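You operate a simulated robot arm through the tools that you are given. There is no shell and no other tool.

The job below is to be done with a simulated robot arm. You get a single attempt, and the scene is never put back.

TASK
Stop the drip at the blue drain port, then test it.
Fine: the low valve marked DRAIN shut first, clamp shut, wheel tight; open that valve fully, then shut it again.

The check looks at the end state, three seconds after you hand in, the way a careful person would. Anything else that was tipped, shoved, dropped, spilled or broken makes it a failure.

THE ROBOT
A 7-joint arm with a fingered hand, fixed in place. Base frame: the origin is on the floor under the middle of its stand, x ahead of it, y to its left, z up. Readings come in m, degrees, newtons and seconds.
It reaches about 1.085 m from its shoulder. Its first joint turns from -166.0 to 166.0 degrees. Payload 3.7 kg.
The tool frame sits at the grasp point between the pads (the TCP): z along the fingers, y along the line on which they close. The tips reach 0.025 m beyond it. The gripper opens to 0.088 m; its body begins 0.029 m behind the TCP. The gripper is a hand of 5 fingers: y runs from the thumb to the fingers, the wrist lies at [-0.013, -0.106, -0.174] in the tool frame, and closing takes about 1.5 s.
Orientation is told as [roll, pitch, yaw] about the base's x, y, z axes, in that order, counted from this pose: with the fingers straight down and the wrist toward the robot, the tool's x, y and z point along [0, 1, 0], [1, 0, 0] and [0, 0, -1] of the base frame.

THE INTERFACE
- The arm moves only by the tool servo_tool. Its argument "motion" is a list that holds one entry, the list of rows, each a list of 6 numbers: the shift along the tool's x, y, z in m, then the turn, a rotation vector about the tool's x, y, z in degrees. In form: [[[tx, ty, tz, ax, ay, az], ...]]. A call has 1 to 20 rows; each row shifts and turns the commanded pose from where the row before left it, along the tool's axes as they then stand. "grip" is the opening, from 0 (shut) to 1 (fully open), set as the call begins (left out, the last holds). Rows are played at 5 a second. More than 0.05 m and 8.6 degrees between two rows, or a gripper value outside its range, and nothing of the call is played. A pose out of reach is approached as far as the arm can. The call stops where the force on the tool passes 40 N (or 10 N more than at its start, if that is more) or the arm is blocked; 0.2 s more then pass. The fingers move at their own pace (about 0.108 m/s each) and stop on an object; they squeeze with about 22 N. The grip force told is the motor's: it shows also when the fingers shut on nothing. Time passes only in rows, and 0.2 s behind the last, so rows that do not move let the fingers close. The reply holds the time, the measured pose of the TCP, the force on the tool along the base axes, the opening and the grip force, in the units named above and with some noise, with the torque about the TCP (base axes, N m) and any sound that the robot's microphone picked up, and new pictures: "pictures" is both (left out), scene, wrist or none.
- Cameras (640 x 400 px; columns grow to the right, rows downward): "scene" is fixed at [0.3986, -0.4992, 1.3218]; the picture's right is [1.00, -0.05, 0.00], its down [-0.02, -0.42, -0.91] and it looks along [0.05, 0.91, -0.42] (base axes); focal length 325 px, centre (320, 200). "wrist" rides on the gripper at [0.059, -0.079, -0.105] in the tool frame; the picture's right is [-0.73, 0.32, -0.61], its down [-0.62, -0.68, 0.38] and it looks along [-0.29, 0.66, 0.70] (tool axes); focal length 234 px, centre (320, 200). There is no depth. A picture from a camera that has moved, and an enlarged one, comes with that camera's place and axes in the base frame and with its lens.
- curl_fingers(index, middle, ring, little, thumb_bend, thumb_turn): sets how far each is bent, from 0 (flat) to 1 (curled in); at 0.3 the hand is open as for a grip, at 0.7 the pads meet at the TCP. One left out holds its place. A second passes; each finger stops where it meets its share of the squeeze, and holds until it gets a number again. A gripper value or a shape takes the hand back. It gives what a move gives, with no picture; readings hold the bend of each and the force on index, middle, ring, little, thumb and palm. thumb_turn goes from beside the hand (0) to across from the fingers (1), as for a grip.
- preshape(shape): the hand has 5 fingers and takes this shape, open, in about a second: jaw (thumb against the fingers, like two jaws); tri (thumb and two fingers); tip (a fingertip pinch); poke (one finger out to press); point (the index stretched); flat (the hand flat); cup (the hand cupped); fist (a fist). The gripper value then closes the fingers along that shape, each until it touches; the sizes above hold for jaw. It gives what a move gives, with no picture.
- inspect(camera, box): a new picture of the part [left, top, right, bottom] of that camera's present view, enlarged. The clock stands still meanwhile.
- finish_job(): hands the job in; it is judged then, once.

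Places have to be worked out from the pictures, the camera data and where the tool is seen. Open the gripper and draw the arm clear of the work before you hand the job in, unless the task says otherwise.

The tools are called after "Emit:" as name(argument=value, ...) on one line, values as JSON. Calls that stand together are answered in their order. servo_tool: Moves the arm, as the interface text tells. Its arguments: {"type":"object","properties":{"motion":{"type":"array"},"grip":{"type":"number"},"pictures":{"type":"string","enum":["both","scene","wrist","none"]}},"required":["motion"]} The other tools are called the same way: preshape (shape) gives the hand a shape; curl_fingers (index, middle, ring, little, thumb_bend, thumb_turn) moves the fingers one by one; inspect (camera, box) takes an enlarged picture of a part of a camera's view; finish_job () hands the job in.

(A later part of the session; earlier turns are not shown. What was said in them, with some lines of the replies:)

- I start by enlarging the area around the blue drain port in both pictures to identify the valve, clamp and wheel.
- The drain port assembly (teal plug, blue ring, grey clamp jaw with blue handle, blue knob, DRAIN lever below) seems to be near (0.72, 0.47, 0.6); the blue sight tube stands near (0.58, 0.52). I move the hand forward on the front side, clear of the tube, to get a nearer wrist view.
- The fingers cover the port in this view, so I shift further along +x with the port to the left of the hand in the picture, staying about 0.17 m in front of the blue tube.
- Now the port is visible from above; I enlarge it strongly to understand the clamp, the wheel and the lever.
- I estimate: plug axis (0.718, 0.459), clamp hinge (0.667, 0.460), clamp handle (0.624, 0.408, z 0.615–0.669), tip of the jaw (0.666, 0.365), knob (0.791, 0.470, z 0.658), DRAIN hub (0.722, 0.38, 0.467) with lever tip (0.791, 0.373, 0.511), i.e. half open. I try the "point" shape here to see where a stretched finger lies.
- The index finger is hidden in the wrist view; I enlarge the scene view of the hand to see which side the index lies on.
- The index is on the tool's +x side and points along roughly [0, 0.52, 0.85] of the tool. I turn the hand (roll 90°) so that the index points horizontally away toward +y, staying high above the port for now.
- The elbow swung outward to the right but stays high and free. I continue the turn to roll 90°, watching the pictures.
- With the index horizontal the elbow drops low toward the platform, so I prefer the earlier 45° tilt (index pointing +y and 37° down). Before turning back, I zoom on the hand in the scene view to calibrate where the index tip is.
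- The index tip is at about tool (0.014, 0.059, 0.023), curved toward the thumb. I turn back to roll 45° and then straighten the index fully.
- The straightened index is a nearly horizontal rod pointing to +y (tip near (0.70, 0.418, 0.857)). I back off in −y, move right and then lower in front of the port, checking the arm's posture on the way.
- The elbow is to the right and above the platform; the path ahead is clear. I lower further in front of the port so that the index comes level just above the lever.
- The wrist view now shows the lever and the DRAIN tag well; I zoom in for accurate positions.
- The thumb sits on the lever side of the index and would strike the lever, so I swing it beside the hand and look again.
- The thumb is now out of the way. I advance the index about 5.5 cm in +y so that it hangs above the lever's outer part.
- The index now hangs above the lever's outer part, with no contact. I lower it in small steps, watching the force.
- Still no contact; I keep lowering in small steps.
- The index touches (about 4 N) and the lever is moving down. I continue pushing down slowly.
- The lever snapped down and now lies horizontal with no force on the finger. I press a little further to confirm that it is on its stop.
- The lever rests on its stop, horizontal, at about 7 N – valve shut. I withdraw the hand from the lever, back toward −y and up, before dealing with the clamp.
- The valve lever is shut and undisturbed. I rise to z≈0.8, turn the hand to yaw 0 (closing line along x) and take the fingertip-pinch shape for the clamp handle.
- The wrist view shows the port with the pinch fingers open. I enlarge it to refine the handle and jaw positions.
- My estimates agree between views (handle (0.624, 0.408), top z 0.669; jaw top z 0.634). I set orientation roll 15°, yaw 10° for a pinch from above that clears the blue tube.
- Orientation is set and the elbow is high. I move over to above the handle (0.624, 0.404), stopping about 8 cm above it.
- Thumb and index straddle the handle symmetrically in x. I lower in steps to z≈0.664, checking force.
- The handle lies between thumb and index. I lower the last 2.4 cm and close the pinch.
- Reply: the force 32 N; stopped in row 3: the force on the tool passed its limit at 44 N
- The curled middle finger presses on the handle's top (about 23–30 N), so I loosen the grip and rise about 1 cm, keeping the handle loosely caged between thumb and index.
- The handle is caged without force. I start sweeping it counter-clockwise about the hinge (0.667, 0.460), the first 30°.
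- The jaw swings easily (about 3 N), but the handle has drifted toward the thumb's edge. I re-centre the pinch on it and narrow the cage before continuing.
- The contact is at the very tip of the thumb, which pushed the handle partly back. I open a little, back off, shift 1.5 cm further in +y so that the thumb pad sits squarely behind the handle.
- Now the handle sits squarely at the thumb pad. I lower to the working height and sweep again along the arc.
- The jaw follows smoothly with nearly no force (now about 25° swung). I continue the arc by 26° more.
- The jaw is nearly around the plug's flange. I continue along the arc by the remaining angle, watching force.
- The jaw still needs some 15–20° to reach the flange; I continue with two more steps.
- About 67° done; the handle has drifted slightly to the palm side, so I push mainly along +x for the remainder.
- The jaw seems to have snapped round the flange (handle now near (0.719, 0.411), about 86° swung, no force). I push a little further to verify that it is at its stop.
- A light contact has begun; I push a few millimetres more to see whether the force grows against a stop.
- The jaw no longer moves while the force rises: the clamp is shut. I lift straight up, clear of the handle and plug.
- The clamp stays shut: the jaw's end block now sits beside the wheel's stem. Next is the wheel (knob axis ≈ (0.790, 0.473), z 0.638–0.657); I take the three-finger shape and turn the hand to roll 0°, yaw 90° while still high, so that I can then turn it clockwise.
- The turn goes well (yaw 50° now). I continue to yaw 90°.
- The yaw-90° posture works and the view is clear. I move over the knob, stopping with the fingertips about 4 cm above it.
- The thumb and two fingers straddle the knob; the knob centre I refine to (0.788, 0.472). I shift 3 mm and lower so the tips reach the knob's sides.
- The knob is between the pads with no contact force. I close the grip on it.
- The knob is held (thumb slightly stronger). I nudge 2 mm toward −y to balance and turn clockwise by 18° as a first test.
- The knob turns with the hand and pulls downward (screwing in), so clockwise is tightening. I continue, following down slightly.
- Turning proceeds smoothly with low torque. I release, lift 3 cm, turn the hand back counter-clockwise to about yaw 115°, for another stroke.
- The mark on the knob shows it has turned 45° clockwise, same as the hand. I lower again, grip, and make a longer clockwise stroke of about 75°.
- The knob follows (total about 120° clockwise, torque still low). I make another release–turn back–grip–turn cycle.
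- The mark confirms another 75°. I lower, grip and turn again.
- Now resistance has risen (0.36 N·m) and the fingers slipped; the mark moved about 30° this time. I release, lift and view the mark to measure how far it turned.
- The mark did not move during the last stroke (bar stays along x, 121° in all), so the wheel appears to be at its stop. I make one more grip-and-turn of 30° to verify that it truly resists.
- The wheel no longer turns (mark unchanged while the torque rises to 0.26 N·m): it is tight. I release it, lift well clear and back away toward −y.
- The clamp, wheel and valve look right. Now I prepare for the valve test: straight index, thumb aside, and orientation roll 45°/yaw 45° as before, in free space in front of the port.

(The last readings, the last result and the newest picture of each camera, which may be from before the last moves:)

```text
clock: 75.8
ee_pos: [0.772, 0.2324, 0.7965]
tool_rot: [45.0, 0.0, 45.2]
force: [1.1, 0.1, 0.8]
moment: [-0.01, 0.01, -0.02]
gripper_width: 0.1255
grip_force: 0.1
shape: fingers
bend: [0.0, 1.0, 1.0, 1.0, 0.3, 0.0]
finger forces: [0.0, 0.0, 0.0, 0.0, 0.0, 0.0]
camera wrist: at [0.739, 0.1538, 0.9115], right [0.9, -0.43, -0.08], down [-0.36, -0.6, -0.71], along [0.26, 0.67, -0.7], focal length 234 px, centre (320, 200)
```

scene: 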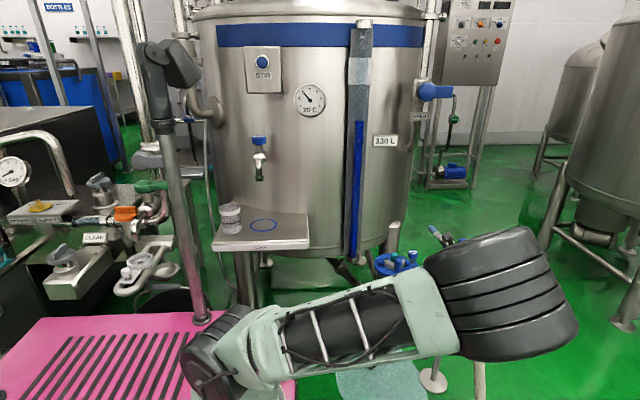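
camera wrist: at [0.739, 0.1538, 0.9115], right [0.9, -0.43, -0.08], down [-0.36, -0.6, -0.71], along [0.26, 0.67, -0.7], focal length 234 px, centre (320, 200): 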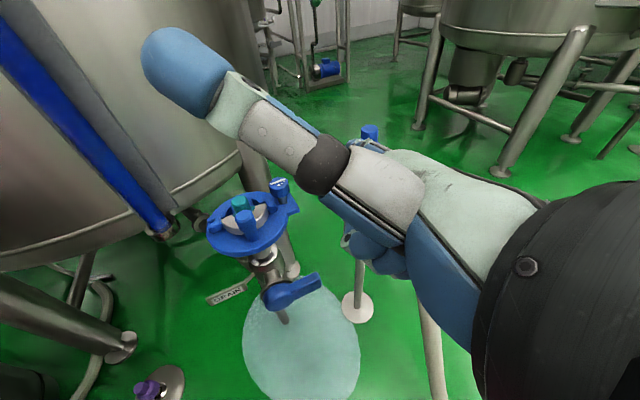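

Same posture as before. I move in front of the lever and lower first to z≈0.50, checking the arm's clearance from the platform.

Emit:
servo_tool(motion=[[[-0.0128, -0.0128, 0.0327, 0, 0, 0], [-0.0128, -0.0128, 0.0327, 0, 0, 0], [-0.0128, -0.0128, 0.0327, 0, 0, 0], [-0.0283, 0, 0.0283, 0, 0, 0], [-0.0283, 0, 0.0283, 0, 0, 0], [-0.0283, 0, 0.0283, 0, 0, 0], [-0.0283, 0, 0.0283, 0, 0, 0], [-0.0283, 0, 0.0283, 0, 0, 0]]])

Emit:
inspect(camera="scene", box=[360, 280, 456, 340])

```text
clock: 77.6
ee_pos: [0.7161, 0.2334, 0.4984]
tool_rot: [44.8, -0.2, 45.2]
force: [0.3, -0.3, -0.6]
moment: [0.03, 0.0, -0.01]
gripper_width: 0.1255
grip_force: 0.1
shape: fingers
bend: [0.0, 1.0, 1.0, 1.0, 0.3, 0.0]
finger forces: [0.0, 0.0, 0.1, 0.1, 0.1, 0.0]
camera wrist: at [0.6836, 0.1554, 0.6142], right [0.9, -0.43, -0.08], down [-0.36, -0.6, -0.71], along [0.26, 0.67, -0.7], focal length 234 px, centre (320, 200)
```

scene: 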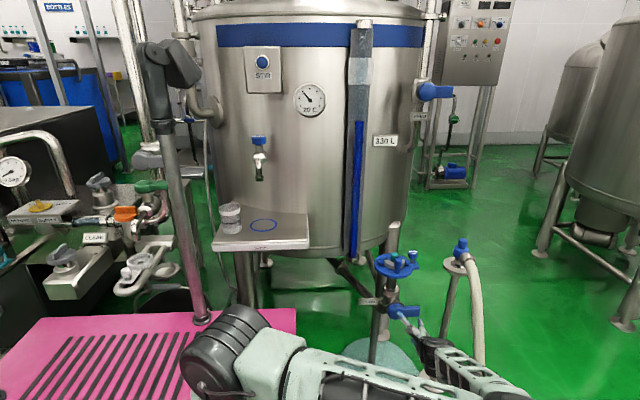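
wrist: 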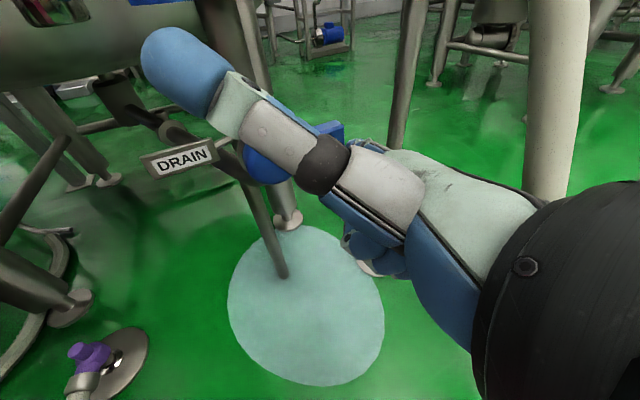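

```text
6.67 times, centred on (408, 310) of scene
camera zoom: at [0.3986, -0.4992, 1.3218], right [1.0, -0.05, 0.0], down [-0.02, -0.42, -0.91], along [0.05, 0.91, -0.42], focal length 2165 px, centre (-267, -533)
```

zoom: 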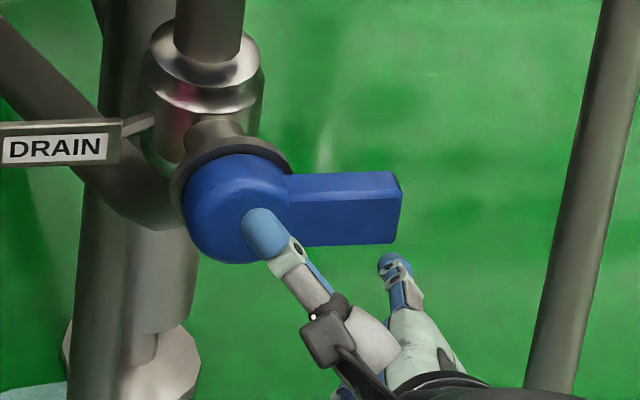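

Index tip calibrates at about (0.78, 0.314, 0.494); the lever's underside is near z 0.46. I lower about 8 cm more so that the index is beneath the lever's level, and check the posture.

Emit:
servo_tool(motion=[[[-0.0196, 0, 0.0196, 0, 0, 0], [-0.0196, 0, 0.0196, 0, 0, 0], [-0.0196, 0, 0.0196, 0, 0, 0]]])

Emit:
inspect(camera="scene", box=[360, 280, 456, 340])

```text
clock: 78.4
ee_pos: [0.7158, 0.2342, 0.4157]
tool_rot: [44.9, -0.1, 45.2]
force: [0.3, -0.2, -1.1]
moment: [-0.02, 0.03, 0.02]
gripper_width: 0.1253
grip_force: 0.1
shape: fingers
bend: [0.0, 1.0, 1.0, 1.0, 0.3, 0.0]
finger forces: [0.0, 0.1, 0.0, 0.1, 0.1, 0.0]
camera wrist: at [0.683, 0.1553, 0.5313], right [0.9, -0.43, -0.08], down [-0.36, -0.6, -0.71], along [0.26, 0.67, -0.7], focal length 234 px, centre (320, 200)
```

scene: 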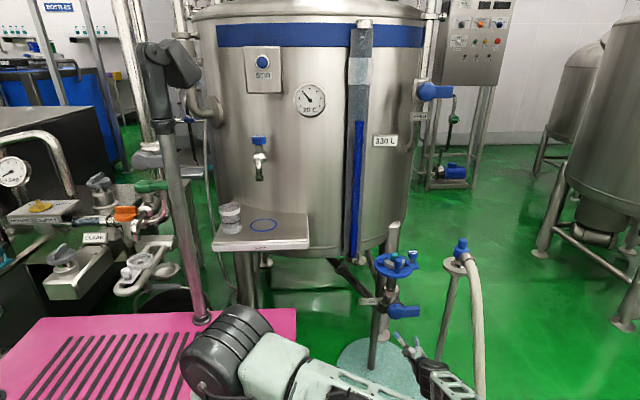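
wrist: 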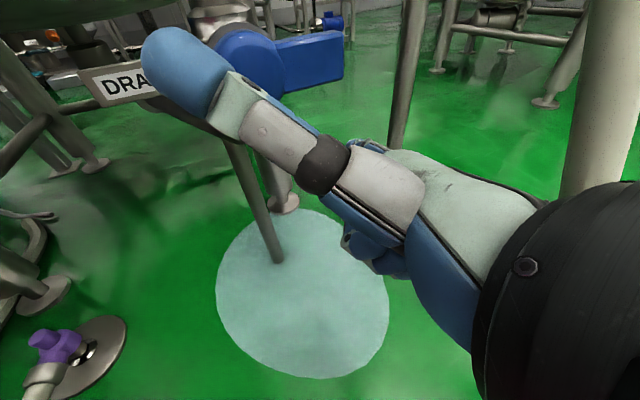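

```text
6.67 times, centred on (408, 310) of scene
camera zoom: at [0.3986, -0.4992, 1.3218], right [1.0, -0.05, 0.0], down [-0.02, -0.42, -0.91], along [0.05, 0.91, -0.42], focal length 2165 px, centre (-267, -533)
```

zoom: 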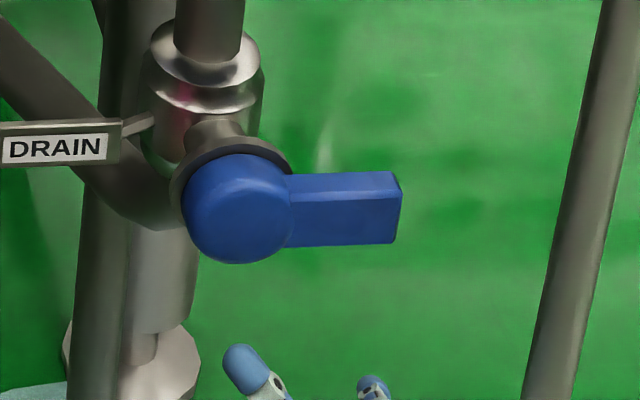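

The index is below the lever's level and the arm is free. I advance about 7 cm in +y so the index passes under the lever's outer part.

Emit:
servo_tool(motion=[[[0.0118, 0.0177, 0.0118, 0, 0, 0], [0.0118, 0.0177, 0.0118, 0, 0, 0], [0.0119, 0.0176, 0.0119, 0, 0, 0]]])

Emit:
inspect(camera="scene", box=[360, 280, 456, 340])

```text
clock: 79.2
ee_pos: [0.7195, 0.3057, 0.418]
tool_rot: [44.9, 0.0, 45.2]
force: [-0.3, -0.2, -0.2]
moment: [0.0, -0.03, 0.01]
gripper_width: 0.1252
grip_force: 0.0
shape: fingers
bend: [0.0, 1.0, 1.0, 1.0, 0.3, 0.0]
finger forces: [0.1, 0.0, 0.0, 0.0, 0.1, 0.0]
camera wrist: at [0.6849, 0.2274, 0.5319], right [0.9, -0.44, -0.08], down [-0.36, -0.6, -0.71], along [0.26, 0.67, -0.7], focal length 234 px, centre (320, 200)
```

scene: 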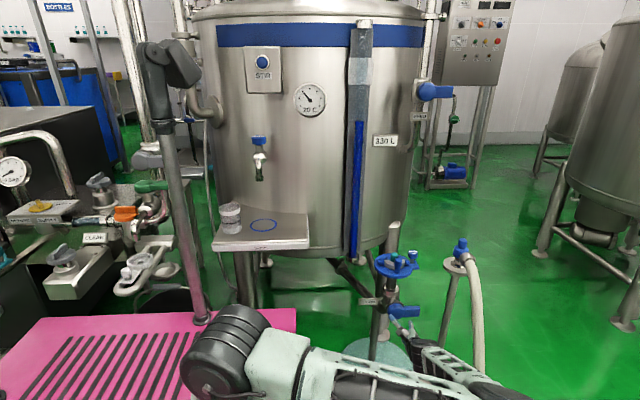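
wrist: 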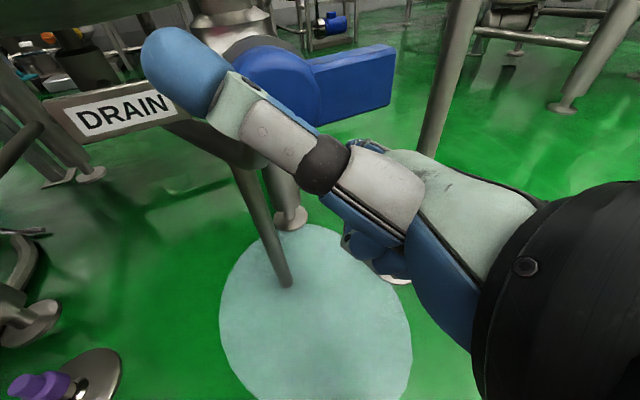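

```text
6.67 times, centred on (408, 310) of scene
camera zoom: at [0.3986, -0.4992, 1.3218], right [1.0, -0.05, 0.0], down [-0.02, -0.42, -0.91], along [0.05, 0.91, -0.42], focal length 2165 px, centre (-267, -533)
```

zoom: 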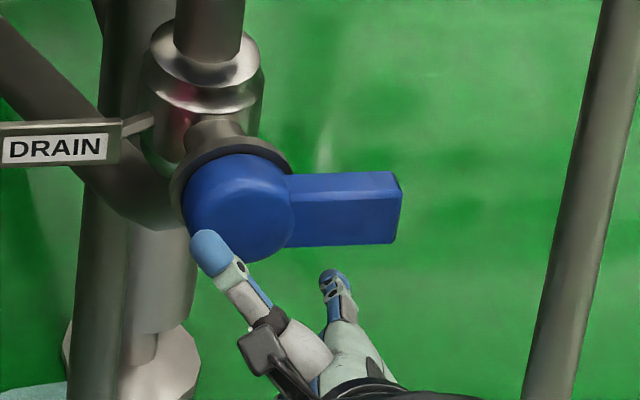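

The index is beneath the lever. I raise it until it meets the lever's underside and start lifting.

Emit:
servo_tool(motion=[[[0.0085, 0, -0.0085, 0, 0, 0], [0.0085, 0, -0.0085, 0, 0, 0], [0.0071, 0, -0.0071, 0, 0, 0]]], pictures="none")

Emit:
inspect(camera="scene", box=[360, 280, 456, 340])

```text
clock: 80.0
ee_pos: [0.7174, 0.3068, 0.45]
tool_rot: [44.9, -0.1, 45.2]
force: [1.6, -3.1, -9.0]
moment: [-0.47, 0.48, -0.2]
gripper_width: 0.1288
grip_force: 4.1
shape: fingers
bend: [0.03, 1.0, 1.0, 1.0, 0.3, 0.0]
finger forces: [8.9, 0.1, 0.1, 0.0, 0.0, 0.1]
```

```text
6.67 times, centred on (408, 310) of scene
camera zoom: at [0.3986, -0.4992, 1.3218], right [1.0, -0.05, 0.0], down [-0.02, -0.42, -0.91], along [0.05, 0.91, -0.42], focal length 2165 px, centre (-267, -533)
```

zoom: 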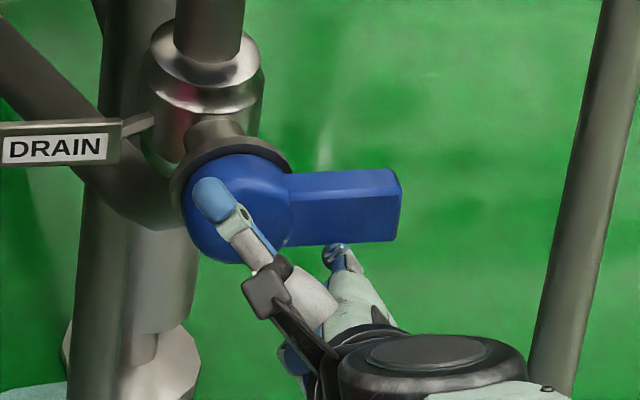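

Contact under the lever (about 9 N); it has not yet broken loose. I push up in small further steps.

Emit:
servo_tool(motion=[[[0.0036, 0, -0.0036, 0, 0, 0], [0.0036, 0, -0.0036, 0, 0, 0]]], pictures="none")

Emit:
inspect(camera="scene", box=[360, 280, 456, 340])

```text
clock: 80.6
ee_pos: [0.7175, 0.3075, 0.4618]
tool_rot: [44.9, -0.2, 45.2]
force: [1.4, -2.6, -0.6]
moment: [0.0, 0.08, -0.18]
gripper_width: 0.1277
grip_force: 1.5
shape: fingers
bend: [0.0, 1.0, 1.0, 1.0, 0.3, 0.0]
finger forces: [3.0, 0.0, 0.0, 0.1, 0.0, 0.1]
```

```text
6.67 times, centred on (408, 310) of scene
camera zoom: at [0.3986, -0.4992, 1.3218], right [1.0, -0.05, 0.0], down [-0.02, -0.42, -0.91], along [0.05, 0.91, -0.42], focal length 2165 px, centre (-267, -533)
```

zoom: 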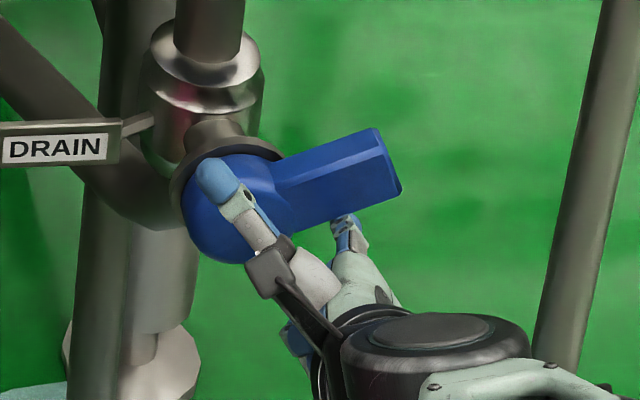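

The lever broke loose and rose to about 20°. I follow it along its arc toward 45°.

Emit:
servo_tool(motion=[[[0.0061, 0.0013, -0.008, 0, 0, 0], [0.0061, 0.0013, -0.008, 0, 0, 0], [0.0072, -0.0015, -0.005, 0, 0, 0], [0.0072, -0.0015, -0.005, 0, 0, 0]]], pictures="none")

Emit:
inspect(camera="scene", box=[360, 280, 456, 340])

```text
clock: 81.6
ee_pos: [0.7156, 0.3088, 0.4981]
tool_rot: [44.9, -0.2, 45.3]
force: [0.3, -0.3, -0.8]
moment: [0.0, 0.01, -0.02]
gripper_width: 0.126
grip_force: 0.2
shape: fingers
bend: [0.0, 1.0, 1.0, 1.0, 0.3, 0.0]
finger forces: [0.4, 0.0, 0.0, 0.1, 0.0, 0.0]
```

```text
6.67 times, centred on (408, 310) of scene
camera zoom: at [0.3986, -0.4992, 1.3218], right [1.0, -0.05, 0.0], down [-0.02, -0.42, -0.91], along [0.05, 0.91, -0.42], focal length 2165 px, centre (-267, -533)
```

zoom: 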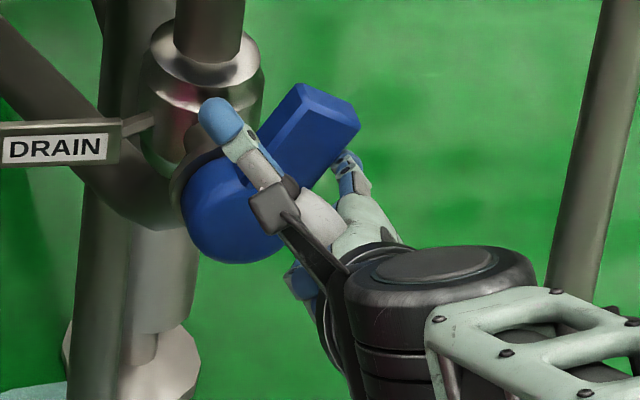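

The lever stands near 50° and moves with hardly any force. I continue along the arc to about 75°.

Emit:
servo_tool(motion=[[[0.0076, -0.003, -0.0034, 0, 0, 0], [0.0076, -0.003, -0.0034, 0, 0, 0], [0.0076, -0.0043, -0.0015, 0, 0, 0], [0.0076, -0.0043, -0.0015, 0, 0, 0]]], pictures="none")

Emit:
inspect(camera="scene", box=[360, 280, 456, 340])

```text
clock: 82.6
ee_pos: [0.6952, 0.3081, 0.526]
tool_rot: [44.9, -0.1, 45.3]
force: [0.3, -0.2, -0.1]
moment: [-0.02, -0.03, -0.02]
gripper_width: 0.1253
grip_force: 0.0
shape: fingers
bend: [0.0, 1.0, 1.0, 1.0, 0.3, 0.0]
finger forces: [0.0, 0.0, 0.1, 0.0, 0.1, 0.1]
```

```text
6.67 times, centred on (408, 310) of scene
camera zoom: at [0.3986, -0.4992, 1.3218], right [1.0, -0.05, 0.0], down [-0.02, -0.42, -0.91], along [0.05, 0.91, -0.42], focal length 2165 px, centre (-267, -533)
```

zoom: 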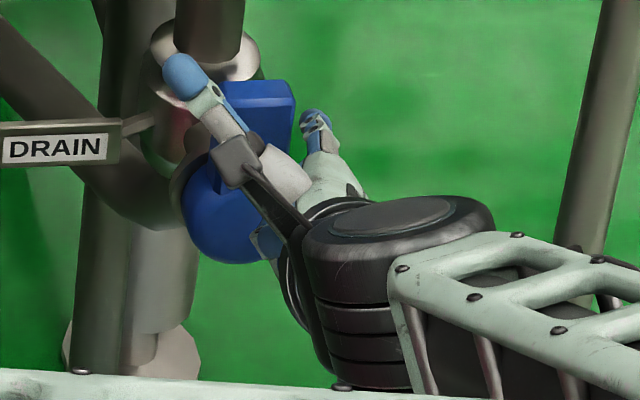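

The lever appears to have snapped to the vertical, fully open position. I press gently from its right side to confirm it is on the open stop.

Emit:
servo_tool(motion=[[[0.007, -0.0053, 0.0005, 0, 0, 0], [0.0045, -0.0053, 0.003, 0, 0, 0]]], pictures="none")

Emit:
inspect(camera="scene", box=[360, 280, 456, 340])

```text
clock: 83.2
ee_pos: [0.6823, 0.3073, 0.5321]
tool_rot: [44.9, -0.1, 45.1]
force: [8.2, 1.0, -2.9]
moment: [-0.14, 0.27, -0.27]
gripper_width: 0.1296
grip_force: 3.6
shape: fingers
bend: [0.0, 1.0, 1.0, 1.0, 0.3, 0.0]
finger forces: [6.5, 0.0, 0.0, 0.0, 0.1, 0.1]
```

```text
6.67 times, centred on (408, 310) of scene
camera zoom: at [0.3986, -0.4992, 1.3218], right [1.0, -0.05, 0.0], down [-0.02, -0.42, -0.91], along [0.05, 0.91, -0.42], focal length 2165 px, centre (-267, -533)
```

zoom: 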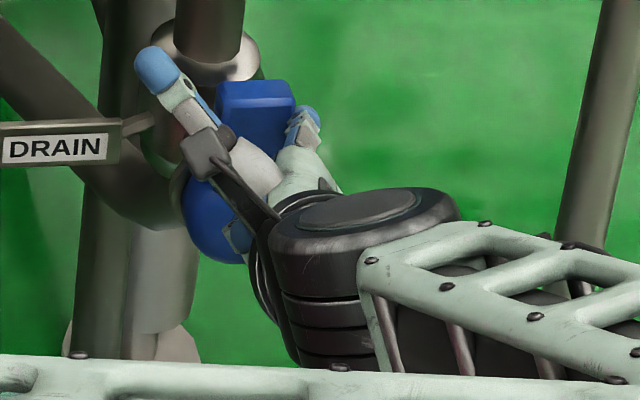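

The lever resists at vertical (8 N): fully open. I look at the port for any leak before shutting it again.

Emit:
inspect(camera="scene", box=[356, 240, 436, 300])

Emit:
servo_tool(motion=[[[-0.0042, 0.0059, -0.0042, 0, 0, 0], [-0.0042, 0.0059, -0.0042, 0, 0, 0], [0, 0, 0, 0, 0, 0], [0, 0, 0, 0, 0, 0], [0, 0, 0, 0, 0, 0]]])

```text
6.67 times, centred on (396, 270) of scene
camera zoom: at [0.3986, -0.4992, 1.3218], right [1.0, -0.05, 0.0], down [-0.02, -0.42, -0.91], along [0.05, 0.91, -0.42], focal length 2165 px, centre (-187, -267)
```

zoom: 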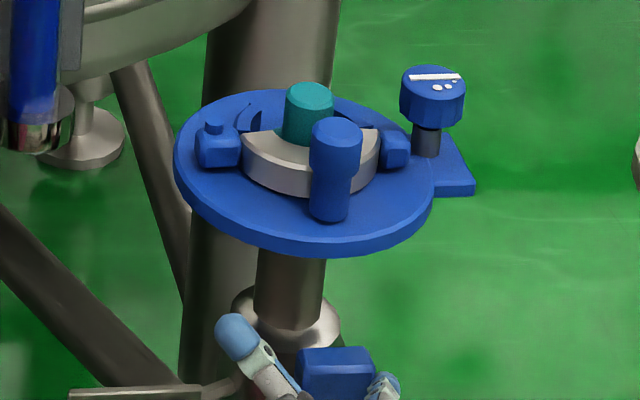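

```text
clock: 84.4
ee_pos: [0.697, 0.307, 0.5307]
tool_rot: [44.9, 0.1, 45.1]
force: [0.2, -0.6, 0.1]
moment: [0.0, -0.01, 0.0]
gripper_width: 0.1255
grip_force: 0.1
shape: fingers
bend: [0.0, 1.0, 1.0, 1.0, 0.3, 0.0]
finger forces: [0.0, 0.0, 0.0, 0.0, 0.0, 0.0]
camera wrist: at [0.6647, 0.229, 0.6467], right [0.9, -0.43, -0.08], down [-0.36, -0.6, -0.71], along [0.26, 0.67, -0.7], focal length 234 px, centre (320, 200)
```

scene: 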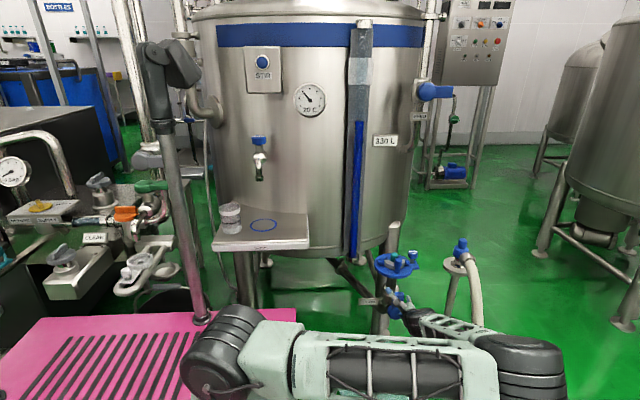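
wrist: 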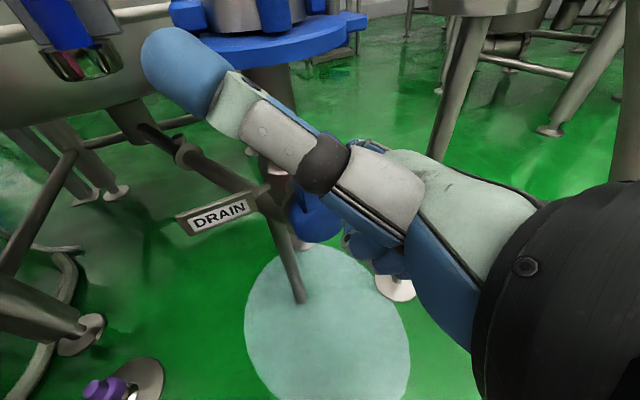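

No drip shows at the port with the valve fully open. To shut it, I take the index around to the lever's left side: back in −y, left, then forward again.

Emit:
servo_tool(motion=[[[-0.015, -0.0212, -0.015, 0, 0, 0], [-0.015, -0.0212, -0.015, 0, 0, 0], [0.0193, -0.0272, 0.0193, 0, 0, 0], [0.0193, -0.0272, 0.0193, 0, 0, 0]]])

Emit:
inspect(camera="scene", box=[352, 280, 448, 340])

Emit:
inspect(camera="wrist", box=[240, 80, 440, 240])

```text
clock: 85.4
ee_pos: [0.6206, 0.2484, 0.5334]
tool_rot: [44.9, -0.1, 45.3]
force: [-1.0, -0.5, -1.0]
moment: [-0.02, -0.01, 0.01]
gripper_width: 0.1257
grip_force: 0.1
shape: fingers
bend: [0.0, 1.0, 1.0, 1.0, 0.3, 0.0]
finger forces: [0.0, 0.0, 0.0, 0.0, 0.1, 0.0]
camera wrist: at [0.5872, 0.1694, 0.6488], right [0.9, -0.43, -0.08], down [-0.36, -0.6, -0.71], along [0.26, 0.67, -0.7], focal length 234 px, centre (320, 200)
```

scene: 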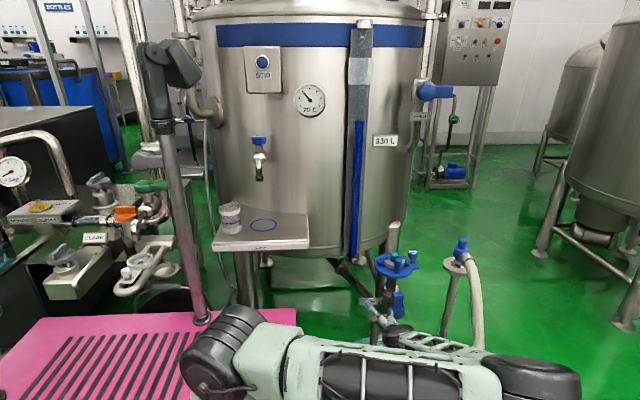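
wrist: 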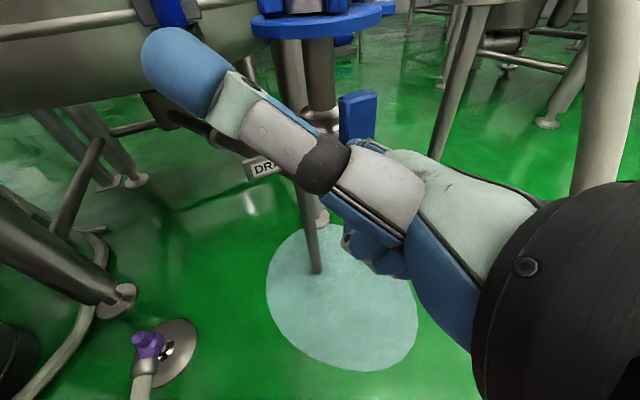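

```text
6.67 times, centred on (400, 310) of scene
camera zoom: at [0.3986, -0.4992, 1.3218], right [1.0, -0.05, 0.0], down [-0.02, -0.42, -0.91], along [0.05, 0.91, -0.42], focal length 2165 px, centre (-213, -533)
```

zoom: 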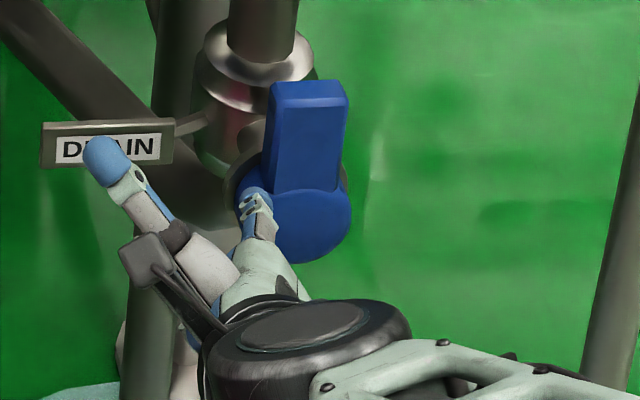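

```text
2.50 times, centred on (340, 160) of wrist
camera zoom: at [0.5872, 0.1694, 0.6488], right [0.9, -0.43, -0.08], down [-0.36, -0.6, -0.71], along [0.26, 0.67, -0.7], focal length 585 px, centre (270, 300)
```

zoom: 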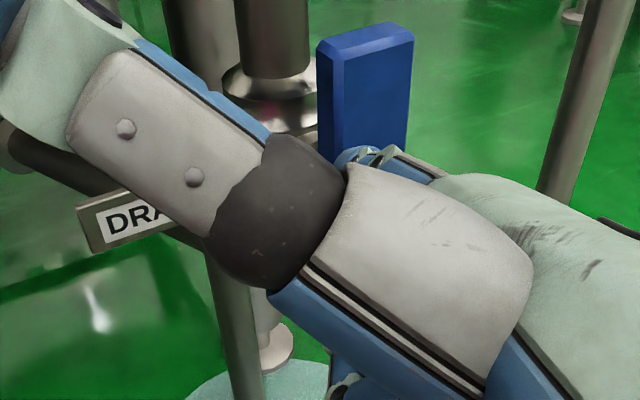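

The lever is vertical (x 0.695–0.737). The index tip would pass only 6 mm from it, so I shift 12 mm more to the left and then advance beside the lever.

Emit:
servo_tool(motion=[[[0.006, -0.0085, 0.006, 0, 0, 0], [0.015, 0.0212, 0.015, 0, 0, 0], [0.0145, 0.0205, 0.0145, 0, 0, 0]]], pictures="none")

Emit:
inspect(camera="scene", box=[352, 280, 448, 340])

```text
clock: 86.2
ee_pos: [0.6076, 0.3072, 0.5325]
tool_rot: [44.9, -0.1, 45.2]
force: [0.6, 0.1, -0.4]
moment: [-0.01, -0.03, 0.0]
gripper_width: 0.1256
grip_force: 0.0
shape: fingers
bend: [0.0, 1.0, 1.0, 1.0, 0.3, 0.0]
finger forces: [0.1, 0.1, 0.0, 0.0, 0.0, 0.0]
```

```text
6.67 times, centred on (400, 310) of scene
camera zoom: at [0.3986, -0.4992, 1.3218], right [1.0, -0.05, 0.0], down [-0.02, -0.42, -0.91], along [0.05, 0.91, -0.42], focal length 2165 px, centre (-213, -533)
```

zoom: 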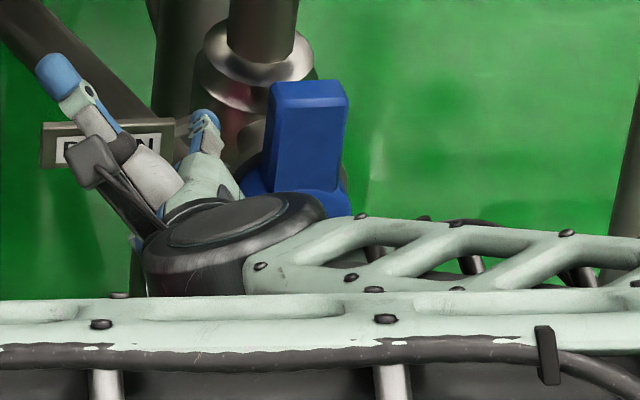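

The index is on the lever's left side, free of contact. I push it to the right, the first 15° or so, and watch the force.

Emit:
servo_tool(motion=[[[-0.0034, 0.0067, -0.0062, 0, 0, 0], [-0.0034, 0.0067, -0.0062, 0, 0, 0], [-0.0021, 0.0058, -0.0062, 0, 0, 0], [-0.0021, 0.0058, -0.0062, 0, 0, 0]]], pictures="none")

Emit:
inspect(camera="scene", box=[352, 280, 448, 340])

```text
clock: 87.2
ee_pos: [0.6439, 0.3075, 0.5426]
tool_rot: [44.9, 0.0, 45.3]
force: [-3.3, -0.4, -0.3]
moment: [0.01, -0.01, 0.08]
gripper_width: 0.1243
grip_force: 1.9
shape: fingers
bend: [0.01, 1.0, 1.0, 1.0, 0.3, 0.0]
finger forces: [2.6, 0.1, 0.1, 0.0, 0.0, 0.0]
```

```text
6.67 times, centred on (400, 310) of scene
camera zoom: at [0.3986, -0.4992, 1.3218], right [1.0, -0.05, 0.0], down [-0.02, -0.42, -0.91], along [0.05, 0.91, -0.42], focal length 2165 px, centre (-213, -533)
```

zoom: 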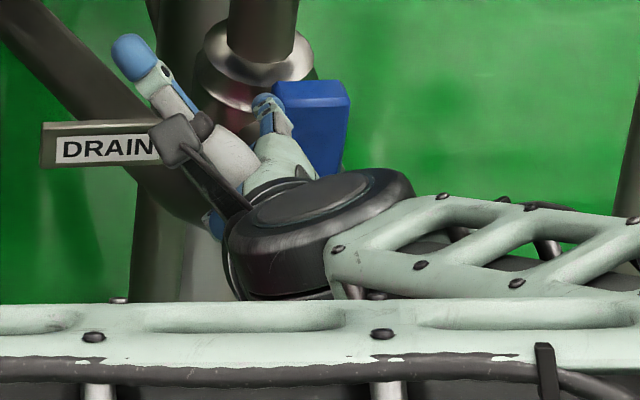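

The index now presses on the lever (3 N). I continue pushing to the right.

Emit:
servo_tool(motion=[[[-0.004, 0.0057, -0.004, 0, 0, 0], [-0.004, 0.0057, -0.004, 0, 0, 0]]], pictures="none")

Emit:
inspect(camera="scene", box=[352, 280, 448, 340])

```text
clock: 87.8
ee_pos: [0.6628, 0.3072, 0.5403]
tool_rot: [44.8, -0.2, 45.2]
force: [0.1, 1.0, -0.7]
moment: [0.02, -0.01, 0.01]
gripper_width: 0.1249
grip_force: 0.1
shape: fingers
bend: [0.0, 1.0, 1.0, 1.0, 0.3, 0.0]
finger forces: [0.0, 0.0, 0.1, 0.0, 0.0, 0.0]
```

```text
6.67 times, centred on (400, 310) of scene
camera zoom: at [0.3986, -0.4992, 1.3218], right [1.0, -0.05, 0.0], down [-0.02, -0.42, -0.91], along [0.05, 0.91, -0.42], focal length 2165 px, centre (-213, -533)
```

zoom: 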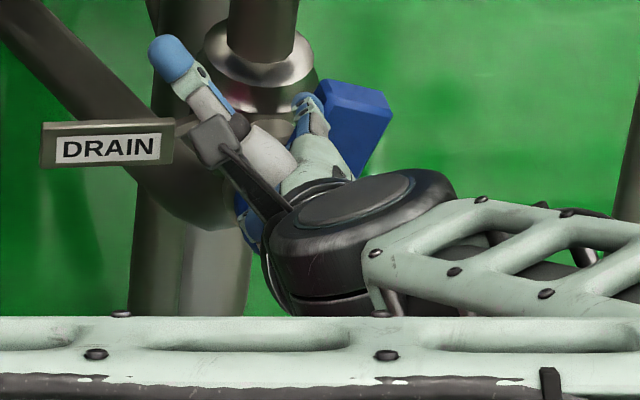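

The lever has left its open position and is falling to the right. I follow along its arc.

Emit:
servo_tool(motion=[[[-0.004, 0.0062, -0.0048, 0, 0, 0], [-0.0055, 0.0061, -0.0031, 0, 0, 0], [-0.0055, 0.0061, -0.0031, 0, 0, 0], [-0.0066, 0.0056, -0.0013, 0, 0, 0]]], pictures="none")

Emit:
inspect(camera="scene", box=[352, 280, 448, 340])

```text
clock: 88.8
ee_pos: [0.6954, 0.3065, 0.5344]
tool_rot: [44.9, -0.2, 45.3]
force: [-0.3, -0.1, 0.5]
moment: [0.01, 0.02, 0.05]
gripper_width: 0.125
grip_force: 0.2
shape: fingers
bend: [0.0, 1.0, 1.0, 1.0, 0.3, 0.0]
finger forces: [0.4, 0.0, 0.0, 0.0, 0.0, 0.1]
```

```text
6.67 times, centred on (400, 310) of scene
camera zoom: at [0.3986, -0.4992, 1.3218], right [1.0, -0.05, 0.0], down [-0.02, -0.42, -0.91], along [0.05, 0.91, -0.42], focal length 2165 px, centre (-213, -533)
```

zoom: 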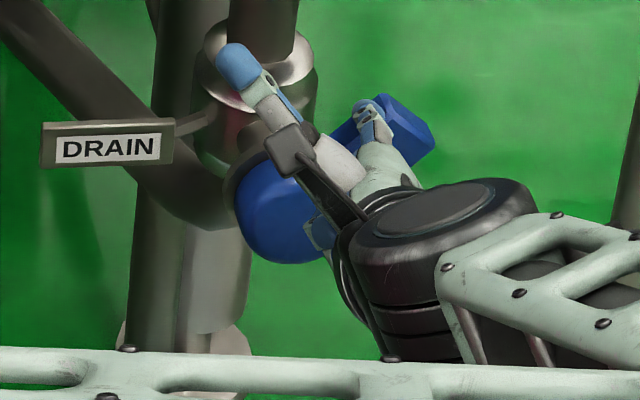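

The lever is at about 40°. I continue pushing it down toward horizontal.

Emit:
servo_tool(motion=[[[-0.0068, 0.0057, -0.0012, 0, 0, 0], [-0.0077, 0.0049, 0.0007, 0, 0, 0], [-0.0082, 0.0035, 0.0032, 0, 0, 0], [-0.0071, 0, 0.0071, 0, 0, 0]]], pictures="none")

Emit:
inspect(camera="scene", box=[352, 280, 448, 340])

```text
clock: 89.8
ee_pos: [0.7151, 0.3062, 0.5072]
tool_rot: [45.0, 0.0, 45.2]
force: [0.6, -0.4, 3.6]
moment: [0.2, -0.16, 0.01]
gripper_width: 0.1241
grip_force: 1.3
shape: fingers
bend: [0.0, 1.0, 1.0, 1.0, 0.3, 0.0]
finger forces: [3.1, 0.0, 0.1, 0.0, 0.1, 0.0]
```

```text
6.67 times, centred on (400, 310) of scene
camera zoom: at [0.3986, -0.4992, 1.3218], right [1.0, -0.05, 0.0], down [-0.02, -0.42, -0.91], along [0.05, 0.91, -0.42], focal length 2165 px, centre (-213, -533)
```

zoom: 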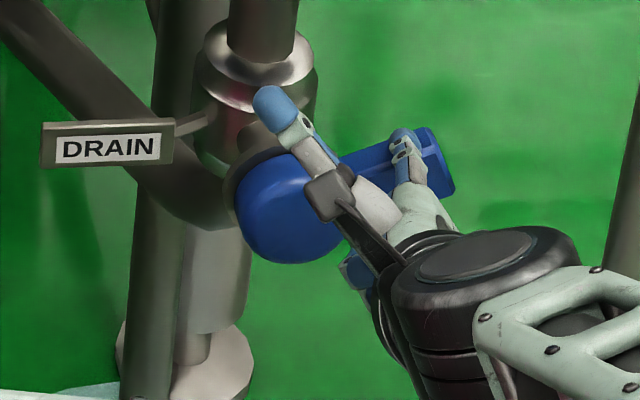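

Same situation as in the first closing (3.6 N at z 0.507). I keep pushing straight down until it snaps shut, then press on the stop.

Emit:
servo_tool(motion=[[[-0.0057, 0, 0.0057, 0, 0, 0], [-0.0057, 0, 0.0057, 0, 0, 0], [-0.0042, 0, 0.0042, 0, 0, 0], [-0.0035, 0, 0.0035, 0, 0, 0], [0, 0, 0, 0, 0, 0]]], pictures="none")

Emit:
inspect(camera="scene", box=[352, 280, 448, 340])

```text
clock: 91.0
ee_pos: [0.7147, 0.3055, 0.4799]
tool_rot: [44.9, -0.1, 45.2]
force: [-1.0, -4.5, 6.9]
moment: [0.62, -0.48, -0.19]
gripper_width: 0.1229
grip_force: 4.4
shape: fingers
bend: [0.0, 1.0, 1.0, 1.0, 0.3, 0.0]
finger forces: [8.0, 0.0, 0.0, 0.0, 0.0, 0.1]
```

```text
6.67 times, centred on (400, 310) of scene
camera zoom: at [0.3986, -0.4992, 1.3218], right [1.0, -0.05, 0.0], down [-0.02, -0.42, -0.91], along [0.05, 0.91, -0.42], focal length 2165 px, centre (-213, -533)
```

zoom: 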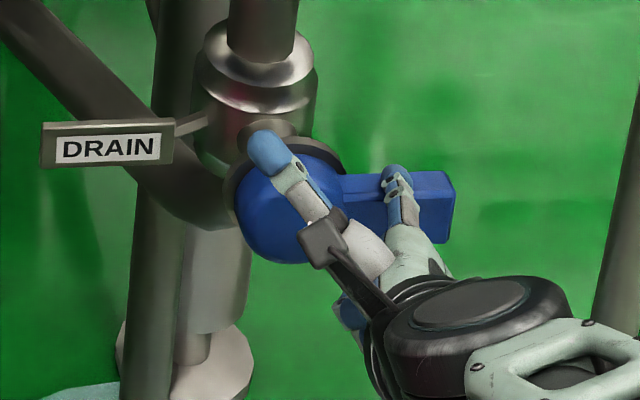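

The lever is on its shut stop again (same height and force as the first time). I withdraw: up slightly, back toward −y, then up and away.

Emit:
servo_tool(motion=[[[0.0141, 0, -0.0141, 0, 0, 0], [-0.0167, -0.0236, -0.0167, 0, 0, 0], [-0.0167, -0.0236, -0.0167, 0, 0, 0], [-0.0167, -0.0236, -0.0167, 0, 0, 0], [0.0283, 0, -0.0283, 0, 0, 0], [0.0283, 0, -0.0283, 0, 0, 0], [0.0283, 0, -0.0283, 0, 0, 0], [0.0283, 0, -0.0283, 0, 0, 0], [0.0283, 0, -0.0283, 0, 0, 0], [0.0283, 0, -0.0283, 0, 0, 0], [0.0283, 0, -0.0283, 0, 0, 0], [0.0283, 0, -0.0283, 0, 0, 0]]])

Emit:
inspect(camera="scene", box=[350, 240, 446, 330])

```text
clock: 93.6
ee_pos: [0.7144, 0.2057, 0.8205]
tool_rot: [44.9, 0.0, 45.2]
force: [0.2, -0.1, 0.9]
moment: [0.05, 0.0, -0.02]
gripper_width: 0.1255
grip_force: 0.0
shape: fingers
bend: [0.0, 1.0, 1.0, 1.0, 0.3, 0.0]
finger forces: [0.0, 0.1, 0.1, 0.1, 0.0, 0.0]
camera wrist: at [0.6809, 0.1284, 0.9351], right [0.9, -0.43, -0.08], down [-0.36, -0.6, -0.71], along [0.26, 0.67, -0.7], focal length 234 px, centre (320, 200)
```

scene: 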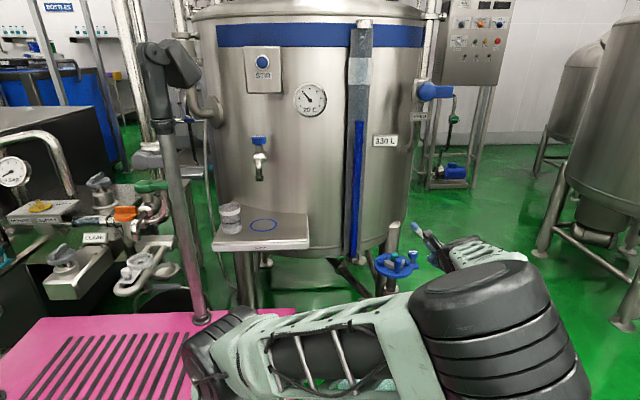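
wrist: 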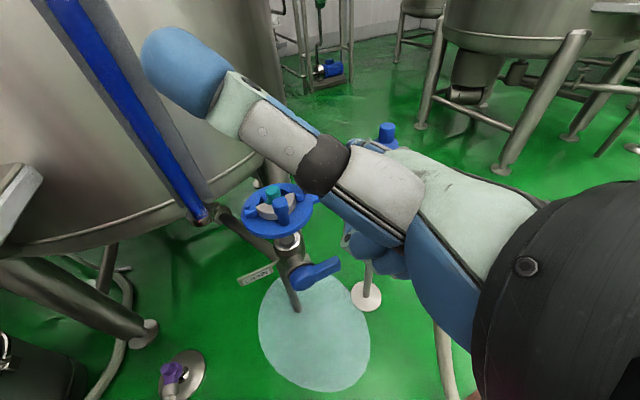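

```text
4.44 times, centred on (398, 285) of scene
camera zoom: at [0.3986, -0.4992, 1.3218], right [1.0, -0.05, 0.0], down [-0.02, -0.42, -0.91], along [0.05, 0.91, -0.42], focal length 1443 px, centre (-27, -178)
```

zoom: 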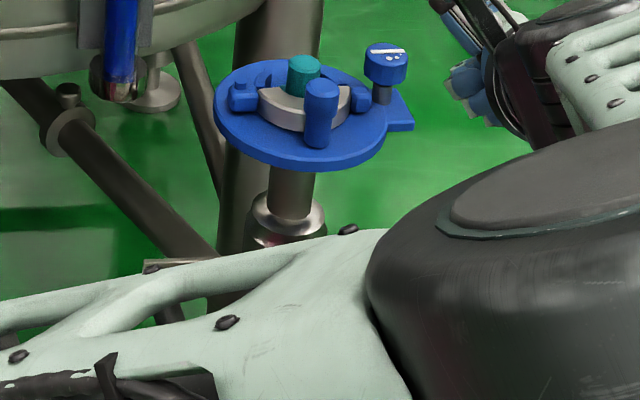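

Everything at the port looks right: valve shut, clamp shut, wheel turned home. I open the hand, turn it back to the upright posture and draw the arm up and back.

Emit:
preshape(shape="jaw")

Emit:
servo_tool(motion=[[[0, 0, 0, 0, -7.5, 0], [0, 0, 0, 0, -7.5, 0], [0, 0, 0, 0, -7.5, 0], [0, 0, 0, 0, -7.5, 0], [0, 0, 0, 0, -7.5, 0], [0, 0, 0, 0, -7.5, 0], [0.0, -0.03, -0.03, 0, 0, 0], [0.0, -0.03, -0.03, 0, 0, 0], [0.02, -0.03, -0.03, 0, 0, 0], [0.02, -0.03, -0.03, 0, 0, 0], [0.02, -0.03, 0, 0, 0, 0], [0.02, -0.03, 0, 0, 0, 0]]], grip=1)

Emit:
inspect(camera="scene", box=[350, 240, 446, 330])

```text
clock: 94.5
ee_pos: [0.7137, 0.2074, 0.8192]
tool_rot: [44.9, -0.2, 45.2]
force: [-0.5, -0.4, -0.4]
moment: [0.04, -0.01, -0.01]
gripper_width: 0.0878
grip_force: 0.0
shape: jaw
bend: [0.3, 0.3, 0.3, 0.3, 0.3, 0.97]
finger forces: [0.0, 0.0, 0.0, 0.1, 0.1, 0.0]
```

```text
clock: 97.1
ee_pos: [0.5278, 0.1364, 0.9387]
tool_rot: [-0.2, -0.1, 45.2]
force: [-1.1, 0.9, 0.2]
moment: [-0.04, -0.02, 0.0]
gripper_width: 0.0878
grip_force: 0.0
shape: jaw
bend: [0.3, 0.3, 0.3, 0.3, 0.3, 0.98]
finger forces: [0.1, 0.0, 0.0, 0.0, 0.1, 0.1]
camera wrist: at [0.4309, 0.1223, 1.0433], right [0.74, -0.28, 0.61], down [-0.04, -0.92, -0.38], along [0.67, 0.26, -0.69], focal length 234 px, centre (320, 200)
```

scene: 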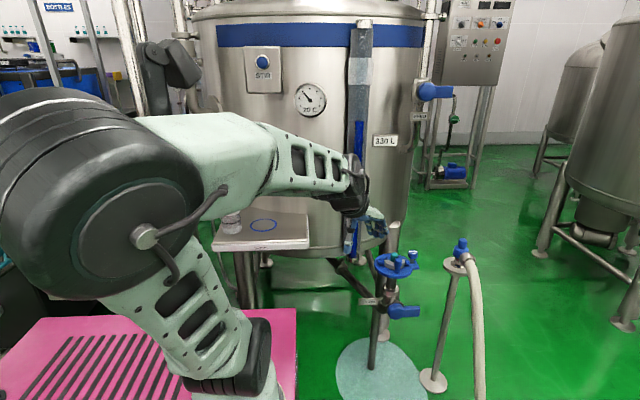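
wrist: 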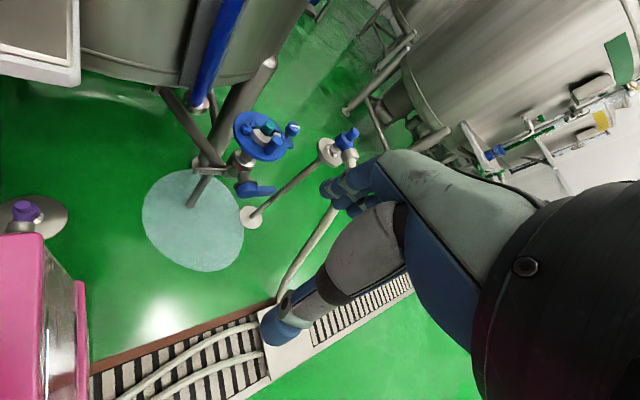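

```text
4.44 times, centred on (398, 285) of scene
camera zoom: at [0.3986, -0.4992, 1.3218], right [1.0, -0.05, 0.0], down [-0.02, -0.42, -0.91], along [0.05, 0.91, -0.42], focal length 1443 px, centre (-27, -178)
```

zoom: 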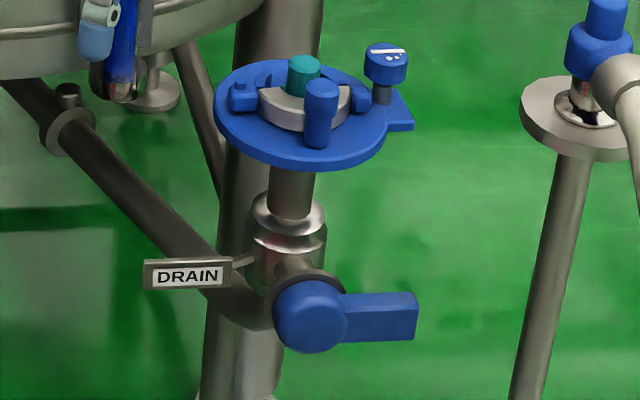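

Final check: the DRAIN lever is horizontal (shut), the clamp is closed, the wheel is home, the hand is open and the arm is clear of everything. I hand the job in.

Emit:
finish_job()

```text
The job is handed in.
```

The drip job is done and handed in; I don't have the verdict on the end state. The steps were done in the order you asked:

1. **DRAIN valve shut first:** I pushed the lever down to horizontal, and it resisted there at about 7 N.
2. **Clamp shut:** I swung the jaw round the plug until it stopped. It stayed in place after I let go.
3. **Wheel tight:** I turned it about 120° clockwise. Two more tries raised the torque to about 0.36 N·m; the fingers slipped and the mark stayed put, so I take that as its stop.
4. **Test:** I raised the lever to vertical, fully open, where it resisted at about 8 N. No drip showed at the port in the camera view. I then pushed it back to horizontal, where it sat at the same height and force as the first time.

Force briefly passed the 40 N limit when a curled finger pressed on the clamp handle while I was gripping it. I backed off, and nothing looked moved or damaged.

The hand is open and the arm is clear of the port. I saw nothing tipped or spilled, though the arm partly hid the tray with the cups in the last picture.
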